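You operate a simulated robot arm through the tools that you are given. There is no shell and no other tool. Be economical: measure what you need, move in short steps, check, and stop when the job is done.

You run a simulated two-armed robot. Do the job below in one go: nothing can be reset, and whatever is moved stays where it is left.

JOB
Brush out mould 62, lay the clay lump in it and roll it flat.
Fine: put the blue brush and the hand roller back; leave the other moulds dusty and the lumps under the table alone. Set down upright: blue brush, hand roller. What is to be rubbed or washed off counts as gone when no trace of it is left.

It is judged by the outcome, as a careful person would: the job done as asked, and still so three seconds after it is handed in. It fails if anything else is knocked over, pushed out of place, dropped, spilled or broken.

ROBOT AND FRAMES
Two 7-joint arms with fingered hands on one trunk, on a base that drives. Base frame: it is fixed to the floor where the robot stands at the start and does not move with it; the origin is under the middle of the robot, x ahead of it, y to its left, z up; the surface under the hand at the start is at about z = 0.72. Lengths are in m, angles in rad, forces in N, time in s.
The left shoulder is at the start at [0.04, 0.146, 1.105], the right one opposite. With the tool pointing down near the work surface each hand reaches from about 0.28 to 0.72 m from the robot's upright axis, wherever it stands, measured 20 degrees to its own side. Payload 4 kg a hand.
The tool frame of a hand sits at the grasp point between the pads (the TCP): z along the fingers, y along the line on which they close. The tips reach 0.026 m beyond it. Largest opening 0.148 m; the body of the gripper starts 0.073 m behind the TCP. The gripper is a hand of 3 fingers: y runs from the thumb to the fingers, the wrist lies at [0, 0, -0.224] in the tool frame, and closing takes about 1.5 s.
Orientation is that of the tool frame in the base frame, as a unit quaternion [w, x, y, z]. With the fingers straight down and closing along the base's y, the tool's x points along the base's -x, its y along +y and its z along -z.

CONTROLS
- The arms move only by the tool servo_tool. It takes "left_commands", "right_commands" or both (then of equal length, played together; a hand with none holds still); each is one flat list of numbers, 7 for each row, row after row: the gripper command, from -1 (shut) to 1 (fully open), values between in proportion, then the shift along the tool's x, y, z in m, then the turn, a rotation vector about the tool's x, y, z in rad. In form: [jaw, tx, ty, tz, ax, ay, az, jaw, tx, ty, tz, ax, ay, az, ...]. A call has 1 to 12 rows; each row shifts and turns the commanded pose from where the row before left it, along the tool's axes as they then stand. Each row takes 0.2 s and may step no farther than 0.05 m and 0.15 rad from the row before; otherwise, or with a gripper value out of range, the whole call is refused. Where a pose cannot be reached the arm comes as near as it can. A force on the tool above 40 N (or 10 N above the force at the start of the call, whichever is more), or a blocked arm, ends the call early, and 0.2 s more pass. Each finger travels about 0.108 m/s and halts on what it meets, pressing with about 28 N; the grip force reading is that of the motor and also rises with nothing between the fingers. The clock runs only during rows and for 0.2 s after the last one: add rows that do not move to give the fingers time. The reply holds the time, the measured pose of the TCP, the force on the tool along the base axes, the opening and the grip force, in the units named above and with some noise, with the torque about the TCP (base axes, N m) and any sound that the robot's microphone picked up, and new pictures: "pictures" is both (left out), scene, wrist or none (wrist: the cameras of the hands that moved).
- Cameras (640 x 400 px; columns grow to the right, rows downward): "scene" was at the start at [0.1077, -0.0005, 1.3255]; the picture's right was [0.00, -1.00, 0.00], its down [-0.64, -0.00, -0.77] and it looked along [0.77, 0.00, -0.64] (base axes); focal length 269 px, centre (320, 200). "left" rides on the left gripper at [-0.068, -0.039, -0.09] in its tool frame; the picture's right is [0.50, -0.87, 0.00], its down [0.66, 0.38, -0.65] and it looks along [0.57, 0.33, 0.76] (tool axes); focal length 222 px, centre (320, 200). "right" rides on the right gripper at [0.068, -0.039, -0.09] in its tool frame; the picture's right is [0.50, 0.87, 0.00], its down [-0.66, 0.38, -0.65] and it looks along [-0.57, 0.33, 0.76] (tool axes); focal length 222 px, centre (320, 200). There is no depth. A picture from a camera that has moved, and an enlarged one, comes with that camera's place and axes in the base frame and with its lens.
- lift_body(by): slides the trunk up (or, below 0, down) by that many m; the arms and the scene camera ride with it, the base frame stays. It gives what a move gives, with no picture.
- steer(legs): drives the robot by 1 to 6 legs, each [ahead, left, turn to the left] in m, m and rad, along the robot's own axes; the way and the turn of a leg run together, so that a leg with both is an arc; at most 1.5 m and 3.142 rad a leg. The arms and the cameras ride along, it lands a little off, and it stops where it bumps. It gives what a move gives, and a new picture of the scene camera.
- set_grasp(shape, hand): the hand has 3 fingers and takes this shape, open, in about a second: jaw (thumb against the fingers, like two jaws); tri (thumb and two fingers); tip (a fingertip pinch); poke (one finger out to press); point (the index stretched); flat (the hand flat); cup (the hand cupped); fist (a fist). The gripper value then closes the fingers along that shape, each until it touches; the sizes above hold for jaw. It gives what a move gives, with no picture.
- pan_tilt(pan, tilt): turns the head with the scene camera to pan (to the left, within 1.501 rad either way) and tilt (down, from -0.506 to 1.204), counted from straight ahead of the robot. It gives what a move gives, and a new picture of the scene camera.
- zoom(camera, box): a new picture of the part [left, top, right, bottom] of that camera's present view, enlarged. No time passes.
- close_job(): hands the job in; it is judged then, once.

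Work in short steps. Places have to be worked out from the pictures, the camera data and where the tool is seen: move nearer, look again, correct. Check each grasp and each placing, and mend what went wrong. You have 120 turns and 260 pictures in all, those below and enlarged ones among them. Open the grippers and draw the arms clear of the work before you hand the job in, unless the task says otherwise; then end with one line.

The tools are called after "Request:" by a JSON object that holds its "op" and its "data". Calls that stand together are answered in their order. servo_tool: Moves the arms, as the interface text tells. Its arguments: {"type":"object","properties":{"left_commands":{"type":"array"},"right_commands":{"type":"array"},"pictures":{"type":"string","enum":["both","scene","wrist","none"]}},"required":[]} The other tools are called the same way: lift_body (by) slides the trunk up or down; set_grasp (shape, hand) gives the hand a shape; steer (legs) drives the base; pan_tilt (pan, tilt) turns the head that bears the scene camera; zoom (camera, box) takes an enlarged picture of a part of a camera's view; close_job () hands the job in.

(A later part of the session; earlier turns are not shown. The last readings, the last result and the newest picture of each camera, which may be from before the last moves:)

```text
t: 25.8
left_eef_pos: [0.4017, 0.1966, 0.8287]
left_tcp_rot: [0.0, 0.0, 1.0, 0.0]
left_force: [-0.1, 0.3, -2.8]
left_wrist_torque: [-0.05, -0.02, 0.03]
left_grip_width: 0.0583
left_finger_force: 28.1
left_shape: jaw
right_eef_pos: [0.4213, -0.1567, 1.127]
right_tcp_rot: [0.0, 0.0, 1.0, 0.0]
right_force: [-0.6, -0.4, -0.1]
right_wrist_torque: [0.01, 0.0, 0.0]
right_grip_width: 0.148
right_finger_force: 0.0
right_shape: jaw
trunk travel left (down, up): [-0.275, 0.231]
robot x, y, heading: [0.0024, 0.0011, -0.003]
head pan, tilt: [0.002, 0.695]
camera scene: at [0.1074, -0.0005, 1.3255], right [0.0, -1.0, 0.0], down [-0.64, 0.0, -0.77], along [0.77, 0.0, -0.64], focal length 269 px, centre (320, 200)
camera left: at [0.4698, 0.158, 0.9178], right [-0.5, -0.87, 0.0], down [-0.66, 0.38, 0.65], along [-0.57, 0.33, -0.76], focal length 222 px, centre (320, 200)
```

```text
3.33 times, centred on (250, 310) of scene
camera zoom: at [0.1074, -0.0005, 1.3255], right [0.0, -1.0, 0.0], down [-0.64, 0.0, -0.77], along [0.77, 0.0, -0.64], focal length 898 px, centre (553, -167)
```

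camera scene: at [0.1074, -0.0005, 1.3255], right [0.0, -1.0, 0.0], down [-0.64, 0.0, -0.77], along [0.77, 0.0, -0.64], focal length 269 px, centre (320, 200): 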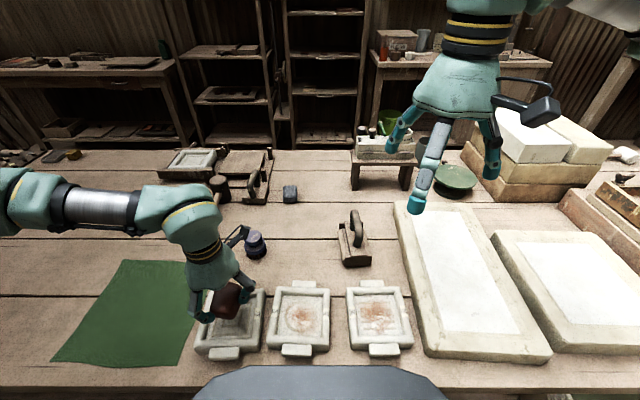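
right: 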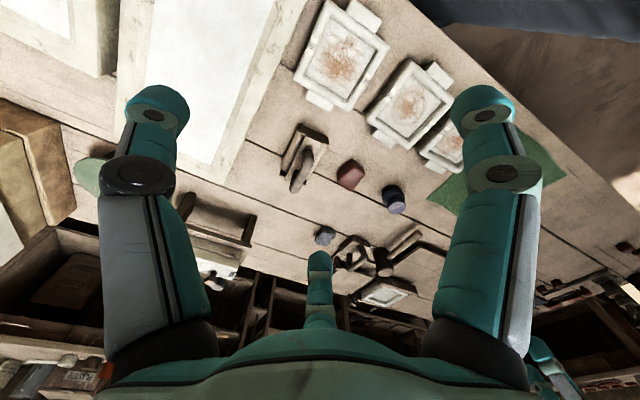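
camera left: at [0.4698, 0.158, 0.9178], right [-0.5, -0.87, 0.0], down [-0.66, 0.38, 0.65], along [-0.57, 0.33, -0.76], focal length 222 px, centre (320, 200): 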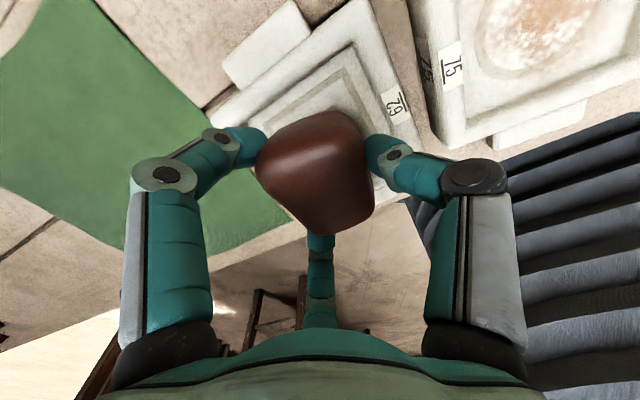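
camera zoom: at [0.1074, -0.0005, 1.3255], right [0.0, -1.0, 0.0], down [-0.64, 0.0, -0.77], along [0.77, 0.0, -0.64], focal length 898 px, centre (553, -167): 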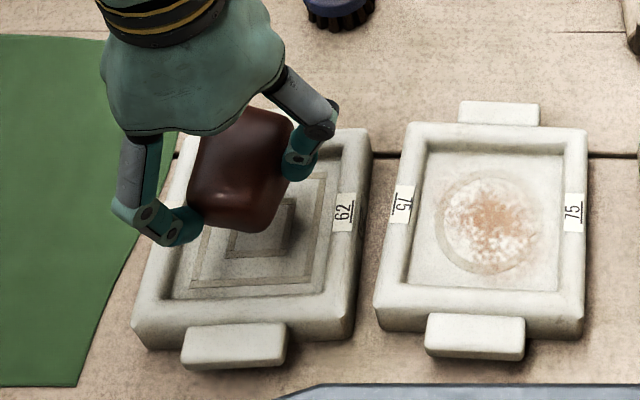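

Well centred. Contact is expected at TCP z ≈ 0.781, so I'll lower to 0.787 and then creep down.

Request:
{"op": "servo_tool", "data": {"left_commands": [-1, 0, 0, 0.025, 0, 0, 0, -1, 0, 0, 0.016, 0, 0, 0, -1, 0, 0, 0.003, 0, 0, 0, -1, 0, 0, 0.003, 0, 0, 0, -1, 0, 0, 0, 0, 0, 0], "pictures": "wrist"}}

Request:
{"op": "zoom", "data": {"camera": "scene", "box": [170, 250, 330, 370]}}

```text
t: 27.0
left_eef_pos: [0.4023, 0.1969, 0.7807]
left_tcp_rot: [0.0, 0.001, 1.0, 0.0]
left_force: [-1.6, -1.3, 0.7]
left_wrist_torque: [0.08, -0.09, 0.02]
left_grip_width: 0.0583
left_finger_force: 28.0
left_shape: jaw
right_eef_pos: [0.4232, -0.1569, 1.1264]
right_tcp_rot: [0.001, 0.0, 1.0, 0.0]
right_force: [-0.1, -0.3, 0.7]
right_wrist_torque: [-0.01, -0.01, -0.01]
right_grip_width: 0.1479
right_finger_force: 0.1
right_shape: jaw
trunk travel left (down, up): [-0.275, 0.231]
robot x, y, heading: [0.0002, 0.001, -0.0]
head pan, tilt: [0.002, 0.695]
camera left: at [0.4694, 0.1584, 0.8707], right [-0.5, -0.87, 0.0], down [-0.66, 0.38, 0.65], along [-0.57, 0.33, -0.76], focal length 222 px, centre (320, 200)
```

left: 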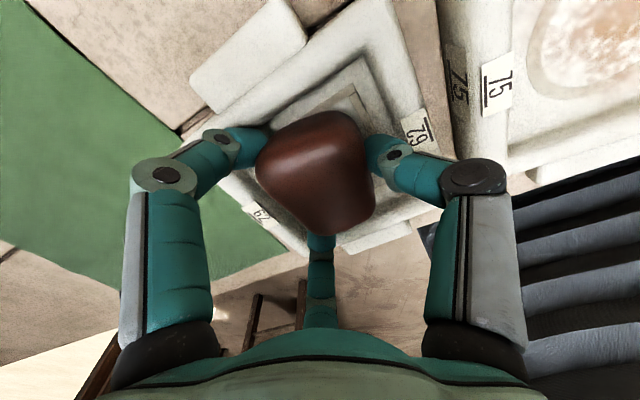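

```text
3.33 times, centred on (250, 310) of scene
camera zoom: at [0.1075, -0.0005, 1.3255], right [0.0, -1.0, 0.0], down [-0.64, 0.0, -0.77], along [0.77, 0.0, -0.64], focal length 898 px, centre (553, -167)
```

zoom: 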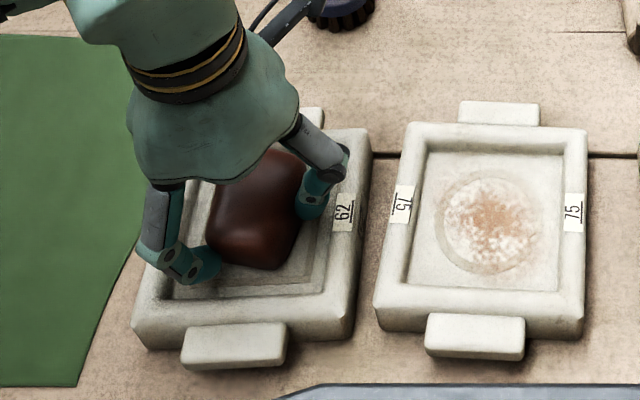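

Just touching (0.7 N). I'll go 2 mm further to seat it, open slightly so the fingers stay inside the walls, rise, then open fully.

Request:
{"op": "servo_tool", "data": {"left_commands": [-1, 0, 0, 0.002, 0, 0, 0, -0.5, 0, 0, 0, 0, 0, 0, -0.02, 0, 0, 0, 0, 0, 0, -0.02, 0, 0, 0, 0, 0, 0, -0.02, 0, 0, -0.02, 0, 0, 0, 0.4, 0, 0, -0.03, 0, 0, 0, 1, 0, 0, -0.04, 0, 0, 0, 1, -0.04, 0, -0.04, 0, 0, 0, 1, -0.04, 0, 0, 0, 0, 0, 1, -0.04, 0, 0, 0, 0, 0, 1, 0, 0, 0, 0, 0, 0]}}

Request:
{"op": "zoom", "data": {"camera": "scene", "box": [170, 250, 330, 370]}}

```text
refused: row 8 steps farther than a row can; nothing moved
```

```text
3.33 times, centred on (250, 310) of scene
camera zoom: at [0.1075, -0.0005, 1.3255], right [0.0, -1.0, 0.0], down [-0.64, 0.0, -0.77], along [0.77, 0.0, -0.64], focal length 898 px, centre (553, -167)
```

zoom: 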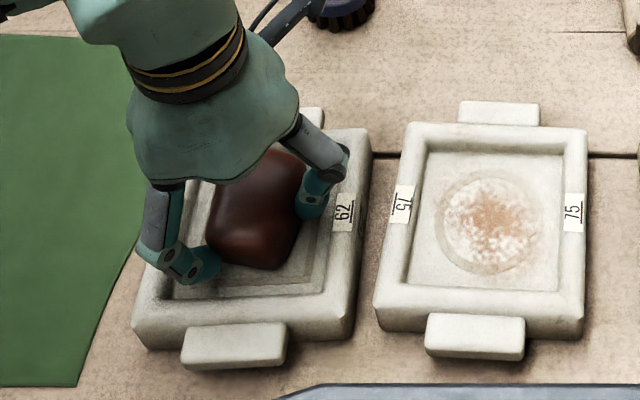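

One row was too long and the call was refused, so I'll repeat it with that row shortened.

Request:
{"op": "servo_tool", "data": {"left_commands": [-1, 0, 0, 0.002, 0, 0, 0, -0.5, 0, 0, 0, 0, 0, 0, -0.02, 0, 0, 0, 0, 0, 0, -0.02, 0, 0, 0, 0, 0, 0, -0.02, 0, 0, -0.02, 0, 0, 0, 0.4, 0, 0, -0.03, 0, 0, 0, 1, 0, 0, -0.04, 0, 0, 0, 1, 0, 0, -0.04, 0, 0, 0, 1, -0.045, 0, 0, 0, 0, 0, 1, -0.045, 0, 0, 0, 0, 0, 1, -0.045, 0, 0, 0, 0, 0, 1, 0, 0, 0, 0, 0, 0]}}

Request:
{"op": "zoom", "data": {"camera": "scene", "box": [170, 250, 330, 370]}}

```text
t: 29.6
left_eef_pos: [0.5377, 0.1979, 0.9098]
left_tcp_rot: [0.001, 0.0, 1.0, 0.0]
left_force: [0.1, -0.3, 0.2]
left_wrist_torque: [0.0, -0.04, -0.02]
left_grip_width: 0.1485
left_finger_force: 0.1
left_shape: jaw
right_eef_pos: [0.4232, -0.158, 1.1272]
right_tcp_rot: [0.0, 0.0, 1.0, 0.0]
right_force: [-0.6, 0.6, 0.4]
right_wrist_torque: [0.0, 0.01, -0.04]
right_grip_width: 0.1478
right_finger_force: 0.1
right_shape: jaw
trunk travel left (down, up): [-0.275, 0.231]
robot x, y, heading: [-0.0027, 0.0013, 0.005]
head pan, tilt: [0.002, 0.695]
camera scene: at [0.1073, 0.0, 1.3255], right [0.0, -1.0, 0.0], down [-0.64, 0.0, -0.77], along [0.77, 0.0, -0.64], focal length 269 px, centre (320, 200)
camera left: at [0.6049, 0.1589, 1.0002], right [-0.5, -0.87, 0.0], down [-0.66, 0.38, 0.65], along [-0.57, 0.33, -0.76], focal length 222 px, centre (320, 200)
```

scene: 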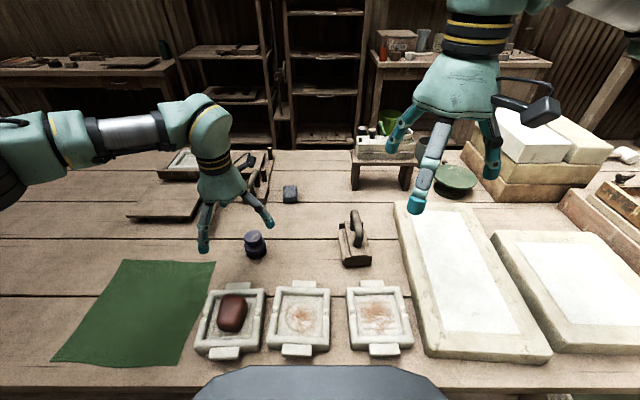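
left: 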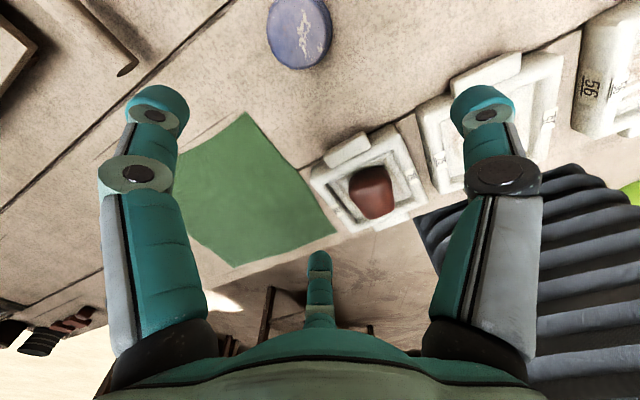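

```text
3.33 times, centred on (250, 310) of scene
camera zoom: at [0.1073, 0.0, 1.3255], right [0.0, -1.0, 0.0], down [-0.64, 0.0, -0.77], along [0.77, 0.0, -0.64], focal length 898 px, centre (553, -167)
```

zoom: 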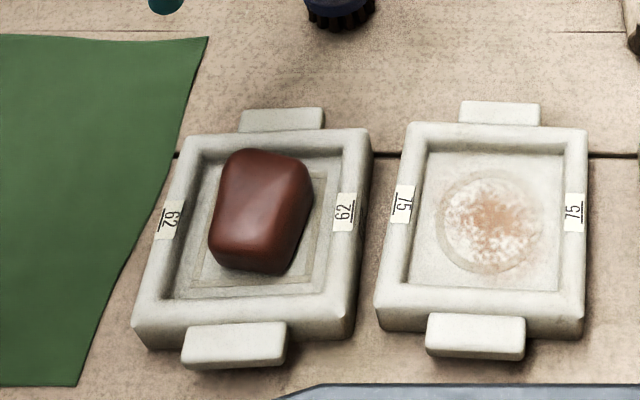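

The lump sits inside mould 62. Now I'll take the left hand over to the hand roller and look down on it.

Request:
{"op": "servo_tool", "data": {"left_commands": [1, -0.009, -0.042, -0.01, 0, 0, 0, 1, -0.009, -0.042, -0.01, 0, 0, 0, 1, -0.009, -0.042, -0.01, 0, 0, 0, 1, -0.009, -0.042, -0.01, 0, 0, 0, 1, -0.009, -0.042, -0.01, 0, 0, 0, 1, -0.009, -0.042, 0, 0, 0, 0, 1, -0.008, -0.042, 0, 0, 0, 0, 1, 0, 0, 0, 0, 0, 0]}}

Request:
{"op": "zoom", "data": {"camera": "scene", "box": [310, 200, 400, 275]}}

```text
t: 31.4
left_eef_pos: [0.5997, -0.0956, 0.9611]
left_tcp_rot: [0.0, 0.0, 1.0, -0.001]
left_force: [0.4, 0.3, -0.5]
left_wrist_torque: [-0.04, -0.01, 0.03]
left_grip_width: 0.1483
left_finger_force: 0.1
left_shape: jaw
right_eef_pos: [0.4226, -0.1532, 1.1277]
right_tcp_rot: [-0.001, 0.0, 1.0, 0.0]
right_force: [-0.4, -0.7, 0.0]
right_wrist_torque: [-0.03, 0.0, 0.02]
right_grip_width: 0.148
right_finger_force: 0.1
right_shape: jaw
trunk travel left (down, up): [-0.275, 0.231]
robot x, y, heading: [-0.0018, -0.0002, 0.0]
head pan, tilt: [0.002, 0.695]
camera scene: at [0.1081, 0.0017, 1.3255], right [0.0, -1.0, 0.0], down [-0.64, 0.0, -0.77], along [0.77, 0.0, -0.64], focal length 269 px, centre (320, 200)
camera left: at [0.6668, -0.1343, 1.0505], right [-0.5, -0.87, 0.0], down [-0.66, 0.38, 0.65], along [-0.57, 0.32, -0.76], focal length 222 px, centre (320, 200)
```

scene: 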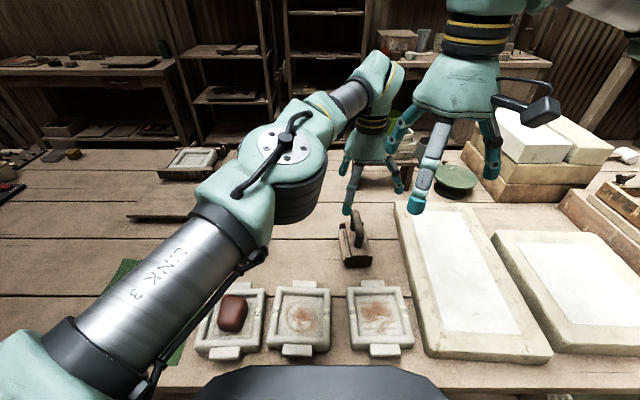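
left: 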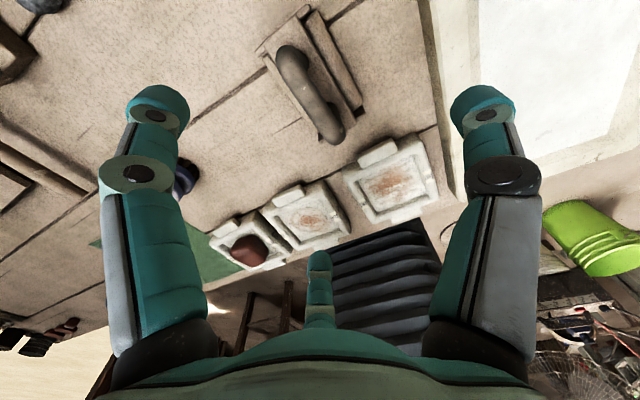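

```text
5.33 times, centred on (355, 238) of scene
camera zoom: at [0.1081, 0.0017, 1.3255], right [0.0, -1.0, 0.0], down [-0.64, 0.0, -0.77], along [0.77, 0.0, -0.64], focal length 1437 px, centre (133, 0)
```

zoom: 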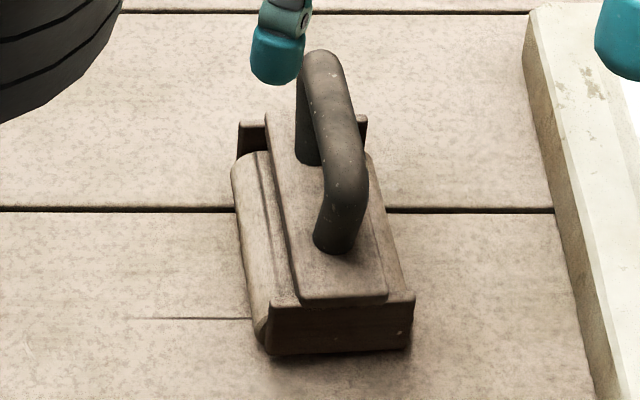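

I'll enlarge the wrist view of the roller to measure the handle.

Request:
{"op": "zoom", "data": {"camera": "left", "box": [230, 0, 390, 160]}}

```text
2.50 times, centred on (310, 80) of left
camera zoom: at [0.6668, -0.1343, 1.0505], right [-0.5, -0.87, 0.0], down [-0.66, 0.38, 0.65], along [-0.57, 0.32, -0.76], focal length 555 px, centre (345, 500)
```

zoom: 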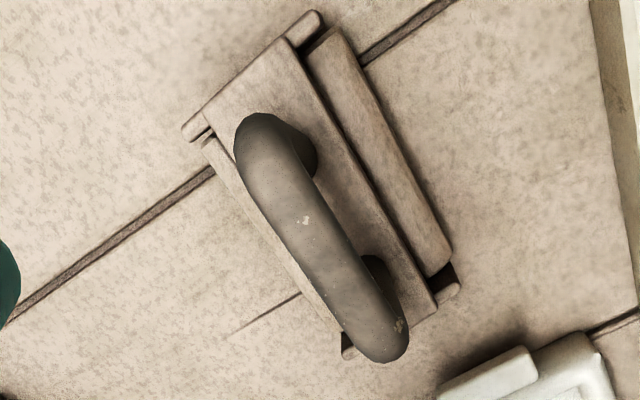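

The two views agree: the handle bar runs from (0.573, -0.100) to (0.654, -0.096) with its top at z ≈ 0.83, yawed about +0.05. I'll move over its middle, match the yaw, narrow the opening and descend part way.

Request:
{"op": "servo_tool", "data": {"left_commands": [0.2, -0.013, -0.002, 0.02, 0, 0, -0.05, 0.2, 0, 0, 0.035, 0, 0, 0, 0.2, 0, 0, 0.035, 0, 0, 0, 0.2, 0, 0, 0, 0, 0, 0], "pictures": "wrist"}}

Request:
{"op": "zoom", "data": {"camera": "scene", "box": [310, 180, 430, 275]}}

```text
t: 32.4
left_eef_pos: [0.5957, -0.1017, 0.8725]
left_tcp_rot: [-0.001, -0.025, 1.0, 0.0]
left_force: [-0.6, -0.3, 0.3]
left_wrist_torque: [0.02, -0.06, -0.02]
left_grip_width: 0.0895
left_finger_force: 0.1
left_shape: jaw
left hand out of reach, approached as far as the arm can: row 1
right_eef_pos: [0.4228, -0.1568, 1.1272]
right_tcp_rot: [0.0, 0.0, 1.0, 0.0]
right_force: [0.3, -0.5, -0.3]
right_wrist_torque: [0.04, 0.02, -0.02]
right_grip_width: 0.1478
right_finger_force: 0.1
right_shape: jaw
trunk travel left (down, up): [-0.275, 0.231]
robot x, y, heading: [-0.0027, 0.0016, 0.004]
head pan, tilt: [0.002, 0.695]
camera left: at [0.6641, -0.1376, 0.9626], right [-0.46, -0.89, 0.0], down [-0.67, 0.34, 0.65], along [-0.58, 0.3, -0.76], focal length 222 px, centre (320, 200)
```

left: 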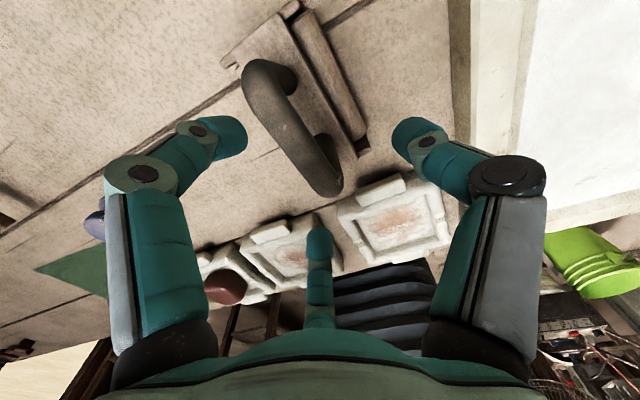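

```text
4.21 times, centred on (370, 228) of scene
camera zoom: at [0.1074, -0.0008, 1.3255], right [0.0, -1.0, 0.0], down [-0.64, 0.0, -0.77], along [0.77, 0.0, -0.64], focal length 1134 px, centre (110, 84)
```

zoom: 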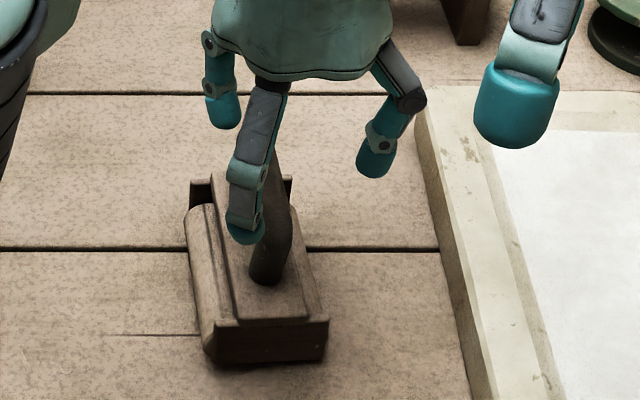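

The left arm is at the edge of its reach here (x stuck at 0.596). I'll raise the hand and sidestep the base 0.12 m to the right.

Request:
{"op": "servo_tool", "data": {"left_commands": [0.2, 0, 0, -0.045, 0, 0, 0, 0.2, 0, 0, -0.045, 0, 0, 0, 0.2, 0, 0, 0, 0, 0, 0], "pictures": "none"}}

Request:
{"op": "steer", "data": {"legs": [[0, -0.12, 0]]}}

```text
t: 33.2
left_eef_pos: [0.596, -0.1034, 0.9602]
left_tcp_rot: [0.0, -0.024, 1.0, 0.0]
left_force: [-0.6, -0.3, 0.2]
left_wrist_torque: [-0.01, 0.01, 0.01]
left_grip_width: 0.0894
left_finger_force: 0.1
left_shape: jaw
right_eef_pos: [0.4237, -0.1567, 1.126]
right_tcp_rot: [-0.001, 0.001, 1.0, 0.0]
right_force: [0.4, 1.2, -0.2]
right_wrist_torque: [0.0, 0.01, 0.0]
right_grip_width: 0.1481
right_finger_force: 0.1
right_shape: jaw
trunk travel left (down, up): [-0.275, 0.231]
robot x, y, heading: [-0.0039, 0.0007, 0.001]
head pan, tilt: [0.002, 0.695]
```

```text
t: 34.4
left_eef_pos: [0.5955, -0.2208, 0.9609]
left_tcp_rot: [0.0, -0.026, 1.0, 0.001]
left_force: [-0.1, -0.6, 0.7]
left_wrist_torque: [0.03, -0.01, 0.0]
left_grip_width: 0.0892
left_finger_force: 0.0
left_shape: jaw
right_eef_pos: [0.4248, -0.2746, 1.1262]
right_tcp_rot: [0.0, 0.0, 1.0, -0.001]
right_force: [-0.1, -0.4, -0.2]
right_wrist_torque: [-0.01, 0.0, 0.0]
right_grip_width: 0.1477
right_finger_force: 0.1
right_shape: jaw
trunk travel left (down, up): [-0.275, 0.231]
robot x, y, heading: [-0.0008, -0.1149, 0.004]
head pan, tilt: [0.002, 0.695]
camera scene: at [0.1078, -0.1185, 1.3255], right [0.0, -1.0, 0.0], down [-0.64, 0.0, -0.77], along [0.77, 0.0, -0.64], focal length 269 px, centre (320, 200)
```

scene: 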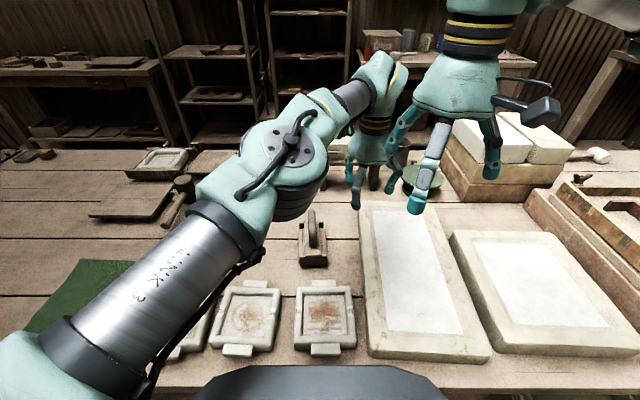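

The base moved. Now I'll bring the hand over the handle middle at (0.613, -0.098) and descend to z ≈ 0.86 for a check.

Request:
{"op": "servo_tool", "data": {"left_commands": [0.2, -0.0079, 0.0406, 0, 0, 0, 0, 0.2, -0.0079, 0.0406, 0, 0, 0, 0, 0.2, -0.0079, 0.0406, 0, 0, 0, 0, 0.2, 0, 0, 0.035, 0, 0, 0, 0.2, 0, 0, 0.035, 0, 0, 0, 0.2, 0, 0, 0.03, 0, 0, 0, 0.2, 0, 0, 0, 0, 0, 0], "pictures": "wrist"}}

Request:
{"op": "zoom", "data": {"camera": "scene", "box": [260, 180, 380, 275]}}

```text
t: 36.0
left_eef_pos: [0.6129, -0.0956, 0.8573]
left_tcp_rot: [0.0, -0.026, 1.0, 0.0]
left_force: [-0.3, 0.0, 0.3]
left_wrist_torque: [0.02, 0.01, 0.03]
left_grip_width: 0.0896
left_finger_force: 0.1
left_shape: jaw
right_eef_pos: [0.4232, -0.2757, 1.1263]
right_tcp_rot: [0.0, -0.001, 1.0, 0.0]
right_force: [0.4, 0.0, 0.6]
right_wrist_torque: [0.01, -0.02, 0.02]
right_grip_width: 0.1478
right_finger_force: 0.1
right_shape: jaw
trunk travel left (down, up): [-0.275, 0.231]
robot x, y, heading: [0.001, -0.1216, 0.001]
head pan, tilt: [0.002, 0.695]
camera left: at [0.682, -0.1315, 0.9476], right [-0.45, -0.89, 0.0], down [-0.67, 0.34, 0.65], along [-0.58, 0.3, -0.76], focal length 222 px, centre (320, 200)
```

left: 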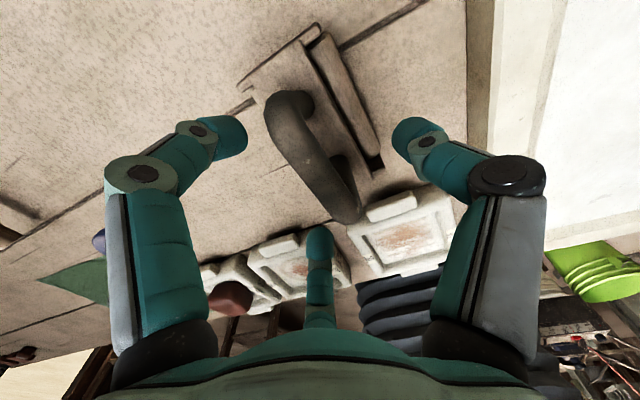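

```text
4.21 times, centred on (320, 228) of scene
camera zoom: at [0.1076, -0.1193, 1.3255], right [0.0, -1.0, 0.0], down [-0.64, 0.0, -0.77], along [0.77, 0.0, -0.64], focal length 1134 px, centre (320, 84)
```

zoom: 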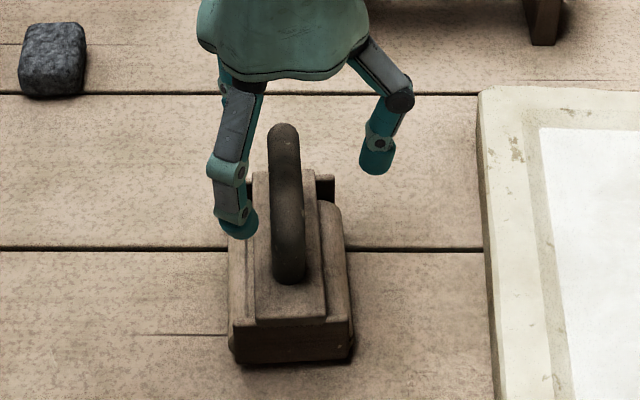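

The handle lies centrally between thumb and fingers. I'll lower to z ≈ 0.816 and close.

Request:
{"op": "servo_tool", "data": {"left_commands": [0.2, 0, -0.002, 0.03, 0, 0, 0, 0.2, 0, 0, 0.011, 0, 0, 0, -0.3, 0, 0, 0, 0, 0, 0, -1, 0, 0, 0, 0, 0, 0, -1, 0, 0, 0, 0, 0, 0, -1, 0, 0, 0, 0, 0, 0, -1, 0, 0, 0, 0, 0, 0], "pictures": "wrist"}}

Request:
{"op": "zoom", "data": {"camera": "scene", "box": [260, 180, 380, 275]}}

```text
t: 37.6
left_eef_pos: [0.6121, -0.0995, 0.8176]
left_tcp_rot: [0.0, -0.026, 1.0, 0.0]
left_force: [-0.3, 0.5, 0.5]
left_wrist_torque: [0.0, 0.0, 0.01]
left_grip_width: 0.0
left_finger_force: 27.9
left_shape: jaw
right_eef_pos: [0.4222, -0.2753, 1.1266]
right_tcp_rot: [0.0, -0.001, 1.0, 0.001]
right_force: [0.3, 0.9, 0.3]
right_wrist_torque: [0.04, 0.01, 0.03]
right_grip_width: 0.1479
right_finger_force: 0.1
right_shape: jaw
trunk travel left (down, up): [-0.275, 0.231]
robot x, y, heading: [0.0006, -0.1209, 0.003]
head pan, tilt: [0.002, 0.695]
camera left: at [0.682, -0.1344, 0.9073], right [-0.45, -0.89, 0.0], down [-0.67, 0.34, 0.65], along [-0.58, 0.3, -0.76], focal length 222 px, centre (320, 200)
```

left: 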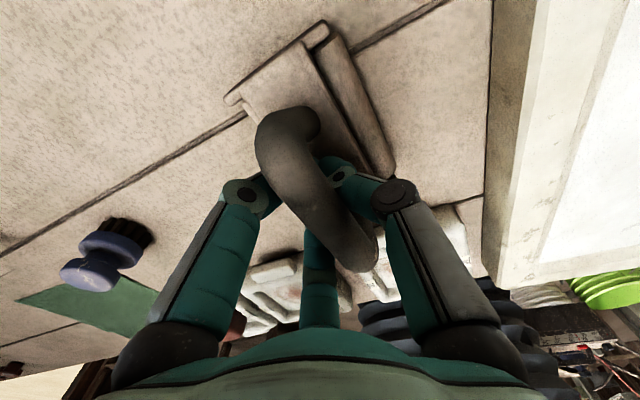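

```text
4.21 times, centred on (320, 228) of scene
camera zoom: at [0.108, -0.1191, 1.3255], right [0.0, -1.0, 0.0], down [-0.64, 0.0, -0.77], along [0.77, 0.0, -0.64], focal length 1134 px, centre (320, 84)
```

zoom: 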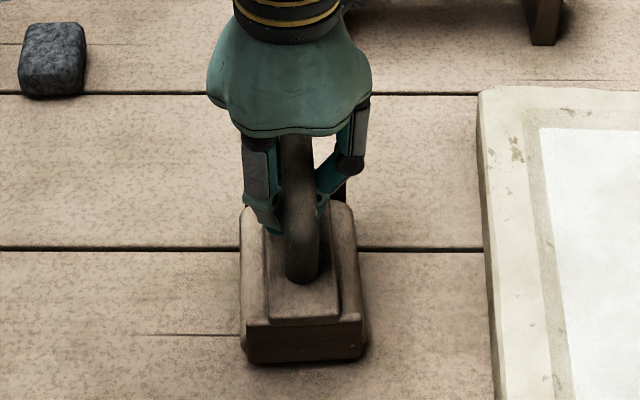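

Width reads 0: the tips closed under the bar. I'll open, raise 13 mm so the pads meet the bar itself, and close again.

Request:
{"op": "servo_tool", "data": {"left_commands": [-0.5, 0, 0, 0, 0, 0, 0, 0, 0, 0, 0, 0, 0, 0, 0, 0, 0, -0.013, 0, 0, 0, 0, 0, 0, 0, 0, 0, 0, -0.5, 0, 0, 0, 0, 0, 0, -1, 0, 0, 0, 0, 0, 0, -1, 0, 0, 0, 0, 0, 0, -1, 0, 0, 0, 0, 0, 0], "pictures": "wrist"}}

Request:
{"op": "zoom", "data": {"camera": "scene", "box": [260, 180, 380, 275]}}

```text
t: 39.4
left_eef_pos: [0.6137, -0.1006, 0.831]
left_tcp_rot: [0.0, -0.026, 1.0, -0.001]
left_force: [1.0, -0.2, 0.3]
left_wrist_torque: [0.03, 0.01, 0.0]
left_grip_width: 0.0061
left_finger_force: 27.9
left_shape: jaw
right_eef_pos: [0.4234, -0.2748, 1.1265]
right_tcp_rot: [-0.001, -0.001, 1.0, -0.001]
right_force: [0.6, -0.6, 0.0]
right_wrist_torque: [-0.04, -0.01, -0.01]
right_grip_width: 0.1479
right_finger_force: 0.0
right_shape: jaw
trunk travel left (down, up): [-0.275, 0.231]
robot x, y, heading: [0.0017, -0.12, -0.002]
head pan, tilt: [0.002, 0.695]
camera left: at [0.6819, -0.1349, 0.9208], right [-0.45, -0.89, 0.0], down [-0.67, 0.34, 0.65], along [-0.58, 0.3, -0.76], focal length 222 px, centre (320, 200)
```

left: 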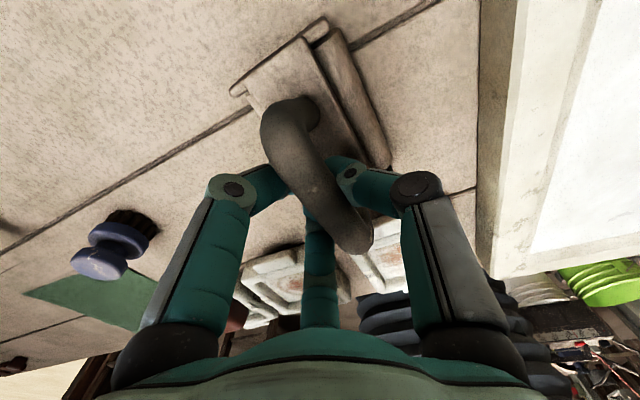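

```text
4.21 times, centred on (320, 228) of scene
camera zoom: at [0.1081, -0.1191, 1.3255], right [0.0, -1.0, 0.0], down [-0.64, 0.0, -0.77], along [0.77, 0.0, -0.64], focal length 1134 px, centre (320, 84)
```

zoom: 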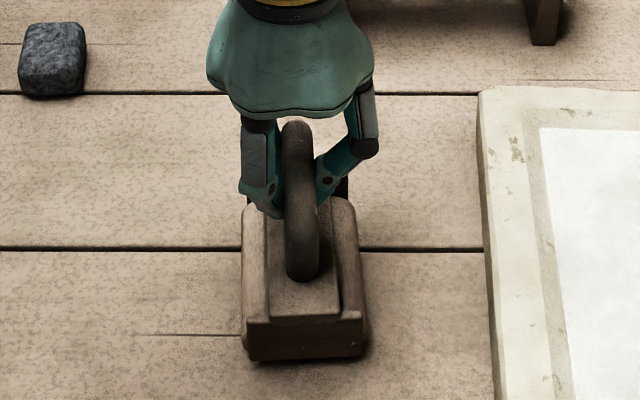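

The fingers wrap the bar, and the roller shifted about 10 mm toward -y during closing, which I'll undo on return. I'll test-lift 40 mm.

Request:
{"op": "servo_tool", "data": {"left_commands": [-1, 0, 0, -0.02, 0, 0, 0, -1, 0, 0, -0.02, 0, 0, 0, -1, 0, 0, 0, 0, 0, 0, -1, 0, 0, 0, 0, 0, 0], "pictures": "wrist"}}

Request:
{"op": "zoom", "data": {"camera": "scene", "box": [260, 180, 380, 275]}}

```text
t: 40.4
left_eef_pos: [0.6115, -0.0999, 0.8729]
left_tcp_rot: [0.0, -0.027, 1.0, 0.0]
left_force: [0.5, 0.2, -4.4]
left_wrist_torque: [0.03, -0.02, 0.02]
left_grip_width: 0.006
left_finger_force: 27.7
left_shape: jaw
right_eef_pos: [0.4232, -0.2755, 1.1266]
right_tcp_rot: [-0.001, -0.001, 1.0, 0.0]
right_force: [0.0, 0.4, 0.6]
right_wrist_torque: [-0.01, 0.01, -0.01]
right_grip_width: 0.1476
right_finger_force: 0.0
right_shape: jaw
trunk travel left (down, up): [-0.275, 0.231]
robot x, y, heading: [0.001, -0.119, 0.0]
head pan, tilt: [0.002, 0.695]
camera left: at [0.6818, -0.1348, 0.9623], right [-0.45, -0.89, 0.0], down [-0.67, 0.34, 0.65], along [-0.58, 0.3, -0.76], focal length 222 px, centre (320, 200)
```

left: 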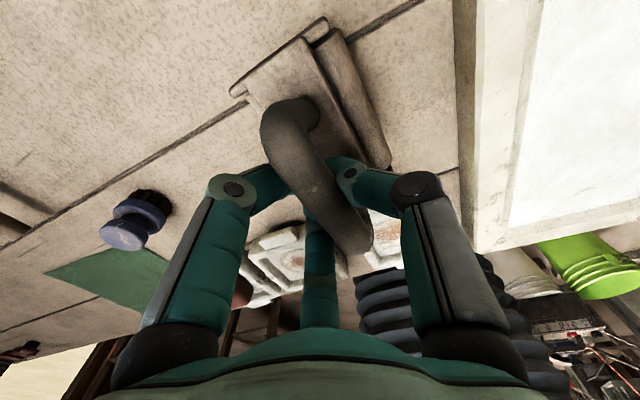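

```text
4.21 times, centred on (320, 228) of scene
camera zoom: at [0.1081, -0.1191, 1.3255], right [0.0, -1.0, 0.0], down [-0.64, 0.0, -0.77], along [0.77, 0.0, -0.64], focal length 1134 px, centre (320, 84)
```

zoom: 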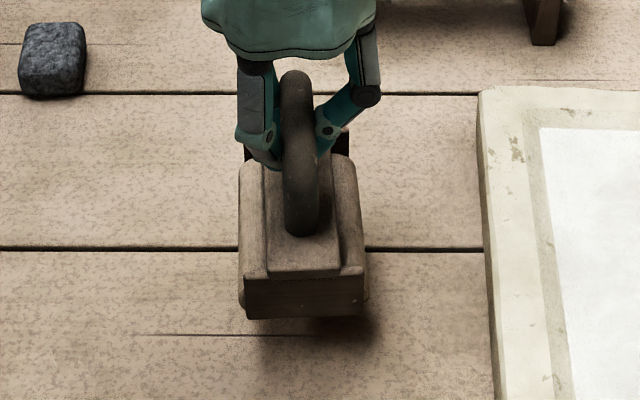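

It's held level, about 4.4 N, with the roller's underside 0.111 m below the TCP. I'll raise it and carry it above mould 62.

Request:
{"op": "servo_tool", "data": {"left_commands": [-1, 0, 0, -0.04, 0, 0, 0, -1, 0, 0, -0.035, 0, 0, 0, -1, 0.0245, 0.039, 0, 0, 0, 0, -1, 0.0245, 0.039, 0, 0, 0, 0, -1, 0.0245, 0.039, 0, 0, 0, 0, -1, 0.0245, 0.039, 0, 0, 0, 0, -1, 0.0245, 0.039, 0, 0, 0, 0, -1, 0.0245, 0.039, 0, 0, 0, 0, -1, 0.0245, 0.039, 0, 0, 0, 0, -1, 0.0245, 0.039, 0, 0, 0, 0, -1, 0, 0, 0.02, 0, 0, 0, -1, 0, 0, 0, 0, 0, 0]}}

Request:
{"op": "zoom", "data": {"camera": "scene", "box": [110, 240, 270, 360]}}

```text
t: 43.0
left_eef_pos: [0.4008, 0.2021, 0.926]
left_tcp_rot: [0.0, -0.025, 1.0, 0.0]
left_force: [0.0, 0.7, -3.3]
left_wrist_torque: [-0.01, 0.0, 0.04]
left_grip_width: 0.0064
left_finger_force: 28.5
left_shape: jaw
right_eef_pos: [0.4232, -0.2733, 1.126]
right_tcp_rot: [0.001, 0.0, 1.0, 0.0]
right_force: [-0.8, -1.3, -0.5]
right_wrist_torque: [0.01, -0.02, 0.0]
right_grip_width: 0.1478
right_finger_force: 0.0
right_shape: jaw
trunk travel left (down, up): [-0.275, 0.231]
robot x, y, heading: [-0.0001, -0.1186, 0.001]
head pan, tilt: [0.002, 0.695]
camera scene: at [0.1076, -0.1187, 1.3255], right [0.0, -1.0, 0.0], down [-0.64, 0.0, -0.77], along [0.77, 0.0, -0.64], focal length 269 px, centre (320, 200)
camera left: at [0.47, 0.1669, 1.0165], right [-0.45, -0.89, 0.0], down [-0.67, 0.34, 0.65], along [-0.58, 0.3, -0.76], focal length 222 px, centre (320, 200)
```

scene: 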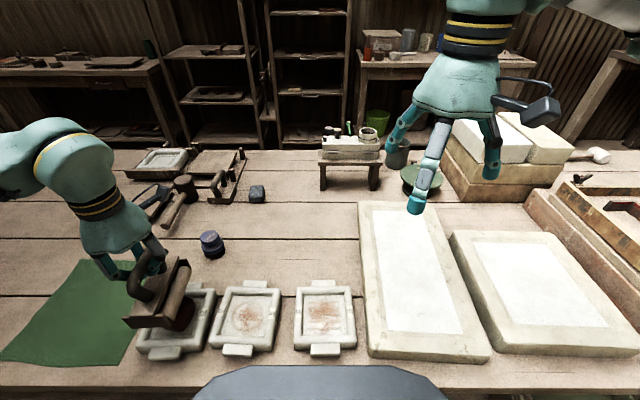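
left: 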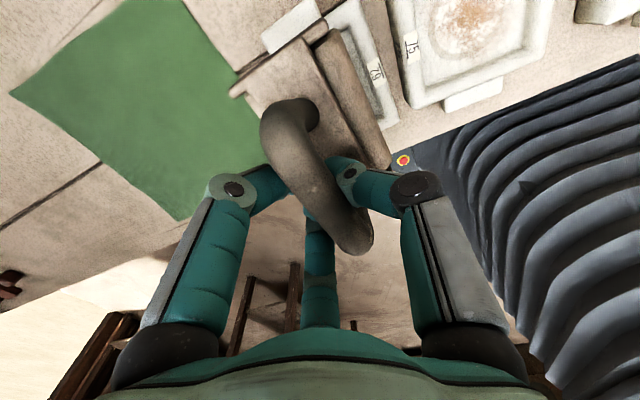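

```text
3.33 times, centred on (190, 300) of scene
camera zoom: at [0.1076, -0.1187, 1.3255], right [0.0, -1.0, 0.0], down [-0.64, 0.0, -0.77], along [0.77, 0.0, -0.64], focal length 898 px, centre (753, -133)
```

zoom: 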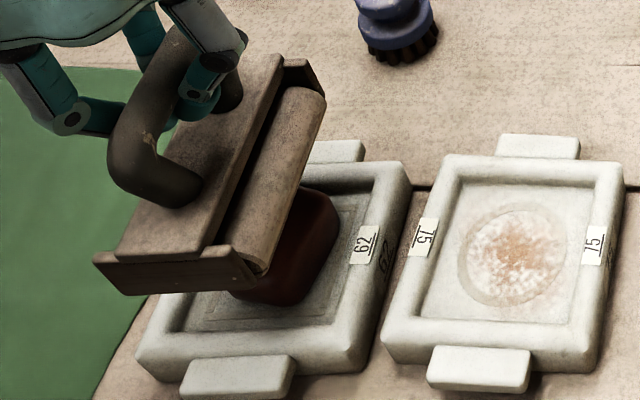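

It's over the clay. I'll lower carefully to contact.

Request:
{"op": "servo_tool", "data": {"left_commands": [-1, 0, 0, 0.015, 0, 0, 0, -1, 0, 0, 0.006, 0, 0, 0, -1, 0, 0, 0.004, 0, 0, 0, -1, 0, 0, 0.004, 0, 0, 0, -1, 0, 0, 0, 0, 0, 0], "pictures": "none"}}

Request:
{"op": "zoom", "data": {"camera": "scene", "box": [110, 240, 270, 360]}}

```text
t: 44.2
left_eef_pos: [0.4007, 0.2, 0.8983]
left_tcp_rot: [0.0, -0.027, 1.0, 0.0]
left_force: [0.4, 0.0, -3.9]
left_wrist_torque: [-0.01, 0.0, 0.0]
left_grip_width: 0.006
left_finger_force: 28.4
left_shape: jaw
right_eef_pos: [0.4238, -0.2762, 1.1265]
right_tcp_rot: [0.0, -0.001, 1.0, 0.0]
right_force: [0.9, -0.5, -0.2]
right_wrist_torque: [-0.01, -0.01, -0.01]
right_grip_width: 0.148
right_finger_force: 0.0
right_shape: jaw
trunk travel left (down, up): [-0.275, 0.231]
robot x, y, heading: [-0.0027, -0.1194, -0.006]
head pan, tilt: [0.002, 0.695]
```

```text
3.33 times, centred on (190, 300) of scene
camera zoom: at [0.1079, -0.1188, 1.3255], right [0.0, -1.0, 0.0], down [-0.64, 0.0, -0.77], along [0.77, 0.0, -0.64], focal length 898 px, centre (753, -133)
```

zoom: 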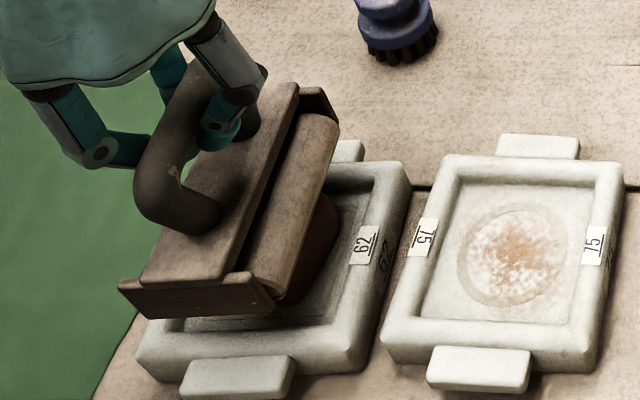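

No contact yet. I'll continue in 3 mm steps.

Request:
{"op": "servo_tool", "data": {"left_commands": [-1, 0, 0, 0.003, 0, 0, 0, -1, 0, 0, 0.003, 0, 0, 0, -1, 0, 0, 0.003, 0, 0, 0, -1, 0, 0, 0, 0, 0, 0], "pictures": "none"}}

```text
t: 45.2
left_eef_pos: [0.4017, 0.2008, 0.8884]
left_tcp_rot: [0.0, -0.026, 1.0, 0.0]
left_force: [-0.3, 0.5, -2.3]
left_wrist_torque: [0.0, -0.01, -0.01]
left_grip_width: 0.0058
left_finger_force: 27.7
left_shape: jaw
right_eef_pos: [0.4244, -0.275, 1.1268]
right_tcp_rot: [0.0, -0.001, 1.0, 0.0]
right_force: [0.0, 0.2, 0.5]
right_wrist_torque: [-0.01, 0.02, -0.02]
right_grip_width: 0.1482
right_finger_force: 0.2
right_shape: jaw
trunk travel left (down, up): [-0.275, 0.231]
robot x, y, heading: [0.0008, -0.1177, 0.001]
head pan, tilt: [0.002, 0.695]
```

Request:
{"op": "servo_tool", "data": {"left_commands": [-1, 0, 0, 0.003, 0, 0, 0, -1, 0, 0, 0.003, 0, 0, 0, -1, 0, 0, 0, 0, 0, 0], "pictures": "none"}}

Request:
{"op": "zoom", "data": {"camera": "scene", "box": [110, 240, 270, 360]}}

```text
t: 46.0
left_eef_pos: [0.4008, 0.2016, 0.8833]
left_tcp_rot: [-0.001, -0.026, 1.0, 0.0]
left_force: [0.1, 0.7, 1.4]
left_wrist_torque: [-0.01, 0.0, -0.01]
left_grip_width: 0.0057
left_finger_force: 27.7
left_shape: jaw
right_eef_pos: [0.4234, -0.2753, 1.1271]
right_tcp_rot: [0.0, -0.001, 1.0, 0.0]
right_force: [0.0, -0.1, 0.5]
right_wrist_torque: [0.01, -0.01, -0.01]
right_grip_width: 0.1477
right_finger_force: 0.0
right_shape: jaw
trunk travel left (down, up): [-0.275, 0.231]
robot x, y, heading: [-0.0028, -0.1182, 0.002]
head pan, tilt: [0.002, 0.695]
```

```text
3.33 times, centred on (190, 300) of scene
camera zoom: at [0.1074, -0.1191, 1.3255], right [0.0, -1.0, 0.0], down [-0.64, 0.0, -0.77], along [0.77, 0.0, -0.64], focal length 898 px, centre (753, -133)
```

zoom: 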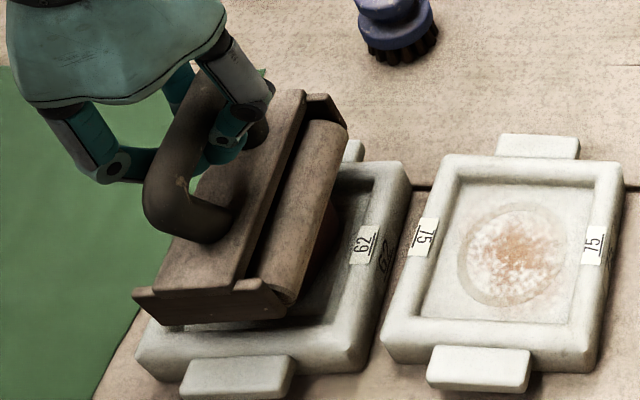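

Contact now: load shifted from −4 to +1.4 N. I'll press 2 mm more and roll ±25 mm across the barrels, keeping an eye on the force.

Request:
{"op": "servo_tool", "data": {"left_commands": [-1, 0, 0, 0.002, 0, 0, 0, -1, 0, 0.012, 0, 0, 0, 0, -1, 0, 0.013, 0, 0, 0, 0, -1, 0, -0.013, 0, 0, 0, 0, -1, 0, -0.013, 0, 0, 0, 0, -1, 0, -0.013, 0, 0, 0, 0, -1, 0, -0.012, 0, 0, 0, 0, -1, 0, 0.013, 0, 0, 0, 0, -1, 0, 0.013, 0, 0, 0, 0, -1, 0, 0, 0, 0, 0, 0], "pictures": "none"}}

Request:
{"op": "zoom", "data": {"camera": "scene", "box": [110, 240, 270, 360]}}

```text
t: 48.2
left_eef_pos: [0.4024, 0.2019, 0.8816]
left_tcp_rot: [0.001, -0.026, 1.0, 0.0]
left_force: [0.6, -0.2, -2.1]
left_wrist_torque: [-0.02, -0.01, -0.02]
left_grip_width: 0.0057
left_finger_force: 27.8
left_shape: jaw
right_eef_pos: [0.4246, -0.2746, 1.1274]
right_tcp_rot: [-0.001, -0.002, 1.0, 0.001]
right_force: [-0.4, 0.4, -0.7]
right_wrist_torque: [-0.02, 0.01, 0.04]
right_grip_width: 0.1479
right_finger_force: 0.2
right_shape: jaw
trunk travel left (down, up): [-0.275, 0.231]
robot x, y, heading: [-0.0009, -0.1194, -0.0]
head pan, tilt: [0.002, 0.695]
```

```text
3.33 times, centred on (190, 300) of scene
camera zoom: at [0.1081, -0.1191, 1.3255], right [0.0, -1.0, 0.0], down [-0.64, 0.0, -0.77], along [0.77, 0.0, -0.64], focal length 898 px, centre (753, -133)
```

zoom: 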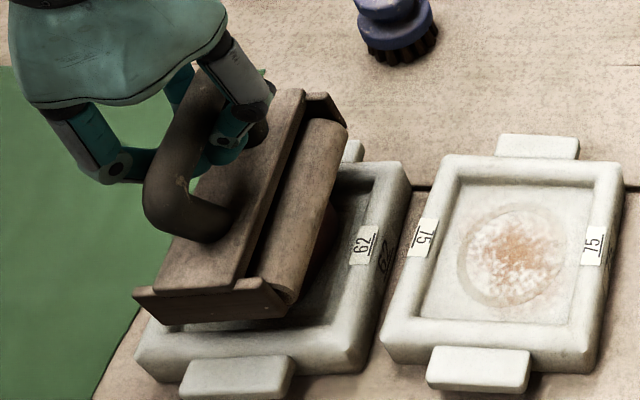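

The load dropped, so the clay is yielding under the roller. I'll go lower and roll again.

Request:
{"op": "servo_tool", "data": {"left_commands": [-1, 0, 0, 0.003, 0, 0, 0, -1, 0, 0.012, 0, 0, 0, 0, -1, 0, 0.013, 0, 0, 0, 0, -1, 0, -0.013, 0.002, 0, 0, 0, -1, 0, -0.013, 0, 0, 0, 0, -1, 0, -0.013, 0, 0, 0, 0, -1, 0, -0.012, 0, 0, 0, 0, -1, 0, 0.013, 0, 0, 0, 0, -1, 0, 0.013, 0, 0, 0, 0, -1, 0, 0, 0, 0, 0, 0], "pictures": "wrist"}}

Request:
{"op": "zoom", "data": {"camera": "scene", "box": [110, 240, 270, 360]}}

```text
t: 50.4
left_eef_pos: [0.4021, 0.201, 0.8747]
left_tcp_rot: [0.0, -0.026, 1.0, 0.0]
left_force: [0.0, 1.2, 0.0]
left_wrist_torque: [-0.03, 0.02, -0.02]
left_grip_width: 0.0057
left_finger_force: 28.1
left_shape: jaw
right_eef_pos: [0.424, -0.2749, 1.1264]
right_tcp_rot: [0.0, -0.001, 1.0, 0.001]
right_force: [0.2, -0.2, -1.3]
right_wrist_torque: [0.01, -0.01, -0.02]
right_grip_width: 0.148
right_finger_force: 0.0
right_shape: jaw
trunk travel left (down, up): [-0.275, 0.231]
robot x, y, heading: [-0.0048, -0.1186, 0.005]
head pan, tilt: [0.002, 0.695]
camera left: at [0.4706, 0.1664, 0.9654], right [-0.45, -0.89, 0.0], down [-0.67, 0.34, 0.65], along [-0.58, 0.3, -0.76], focal length 222 px, centre (320, 200)
```

left: 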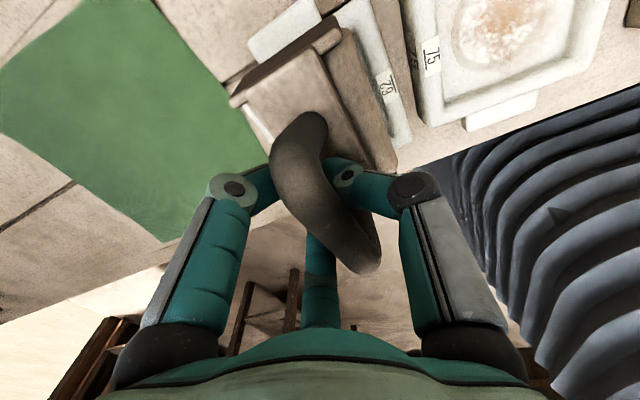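

```text
3.33 times, centred on (190, 300) of scene
camera zoom: at [0.1078, -0.1192, 1.3255], right [0.0, -1.0, 0.0], down [-0.64, 0.0, -0.77], along [0.77, 0.0, -0.64], focal length 898 px, centre (753, -133)
```

zoom: 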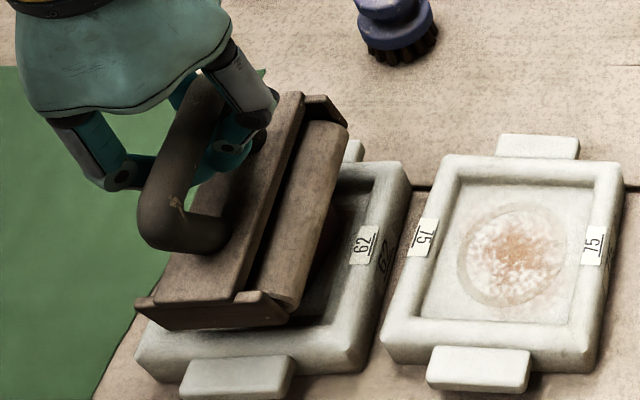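

The roller has tilted a little about its handle. I'll lift it and move it back to inspect the clay and the tilt.

Request:
{"op": "servo_tool", "data": {"left_commands": [-1, 0, 0, -0.035, 0, 0, 0, -1, 0, 0, -0.035, 0, 0, 0, -1, -0.045, 0, 0, 0, 0, 0, -1, -0.045, 0, 0, 0, 0, 0, -1, -0.045, 0, 0, 0, 0, 0, -1, 0, 0, 0, 0, 0, 0]}}

Request:
{"op": "zoom", "data": {"camera": "scene", "box": [110, 220, 270, 360]}}

```text
t: 51.8
left_eef_pos: [0.5357, 0.2095, 0.944]
left_tcp_rot: [0.0, -0.026, 1.0, -0.001]
left_force: [-0.1, 1.1, -3.3]
left_wrist_torque: [0.04, -0.01, 0.02]
left_grip_width: 0.0054
left_finger_force: 28.0
left_shape: jaw
right_eef_pos: [0.4239, -0.2744, 1.1269]
right_tcp_rot: [0.0, -0.001, 1.0, 0.0]
right_force: [-0.2, -0.9, -0.4]
right_wrist_torque: [0.01, 0.0, -0.03]
right_grip_width: 0.1478
right_finger_force: 0.1
right_shape: jaw
trunk travel left (down, up): [-0.275, 0.231]
robot x, y, heading: [0.0014, -0.1165, -0.001]
head pan, tilt: [0.002, 0.695]
camera scene: at [0.1076, -0.1183, 1.3255], right [0.0, -1.0, 0.0], down [-0.64, 0.0, -0.77], along [0.77, 0.0, -0.64], focal length 269 px, centre (320, 200)
camera left: at [0.6059, 0.175, 1.033], right [-0.45, -0.89, 0.0], down [-0.67, 0.34, 0.65], along [-0.58, 0.3, -0.76], focal length 222 px, centre (320, 200)
```

scene: 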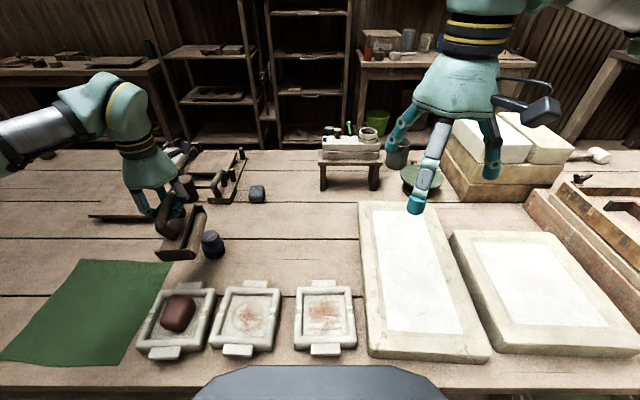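
left: 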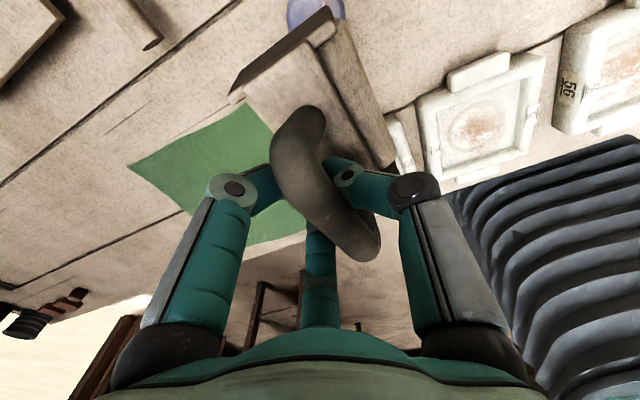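

```text
2.86 times, centred on (190, 290) of scene
camera zoom: at [0.1076, -0.1183, 1.3255], right [0.0, -1.0, 0.0], down [-0.64, 0.0, -0.77], along [0.77, 0.0, -0.64], focal length 770 px, centre (691, -57)
```

zoom: 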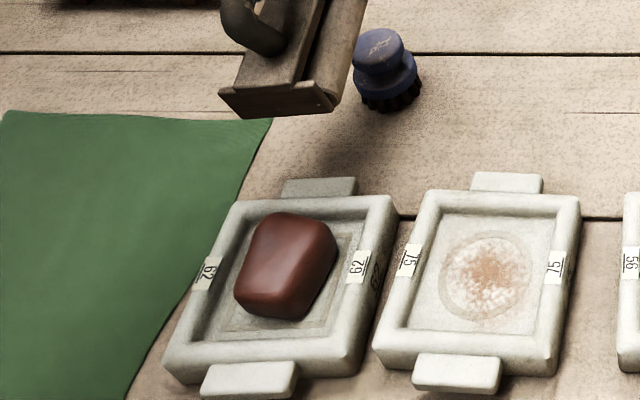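

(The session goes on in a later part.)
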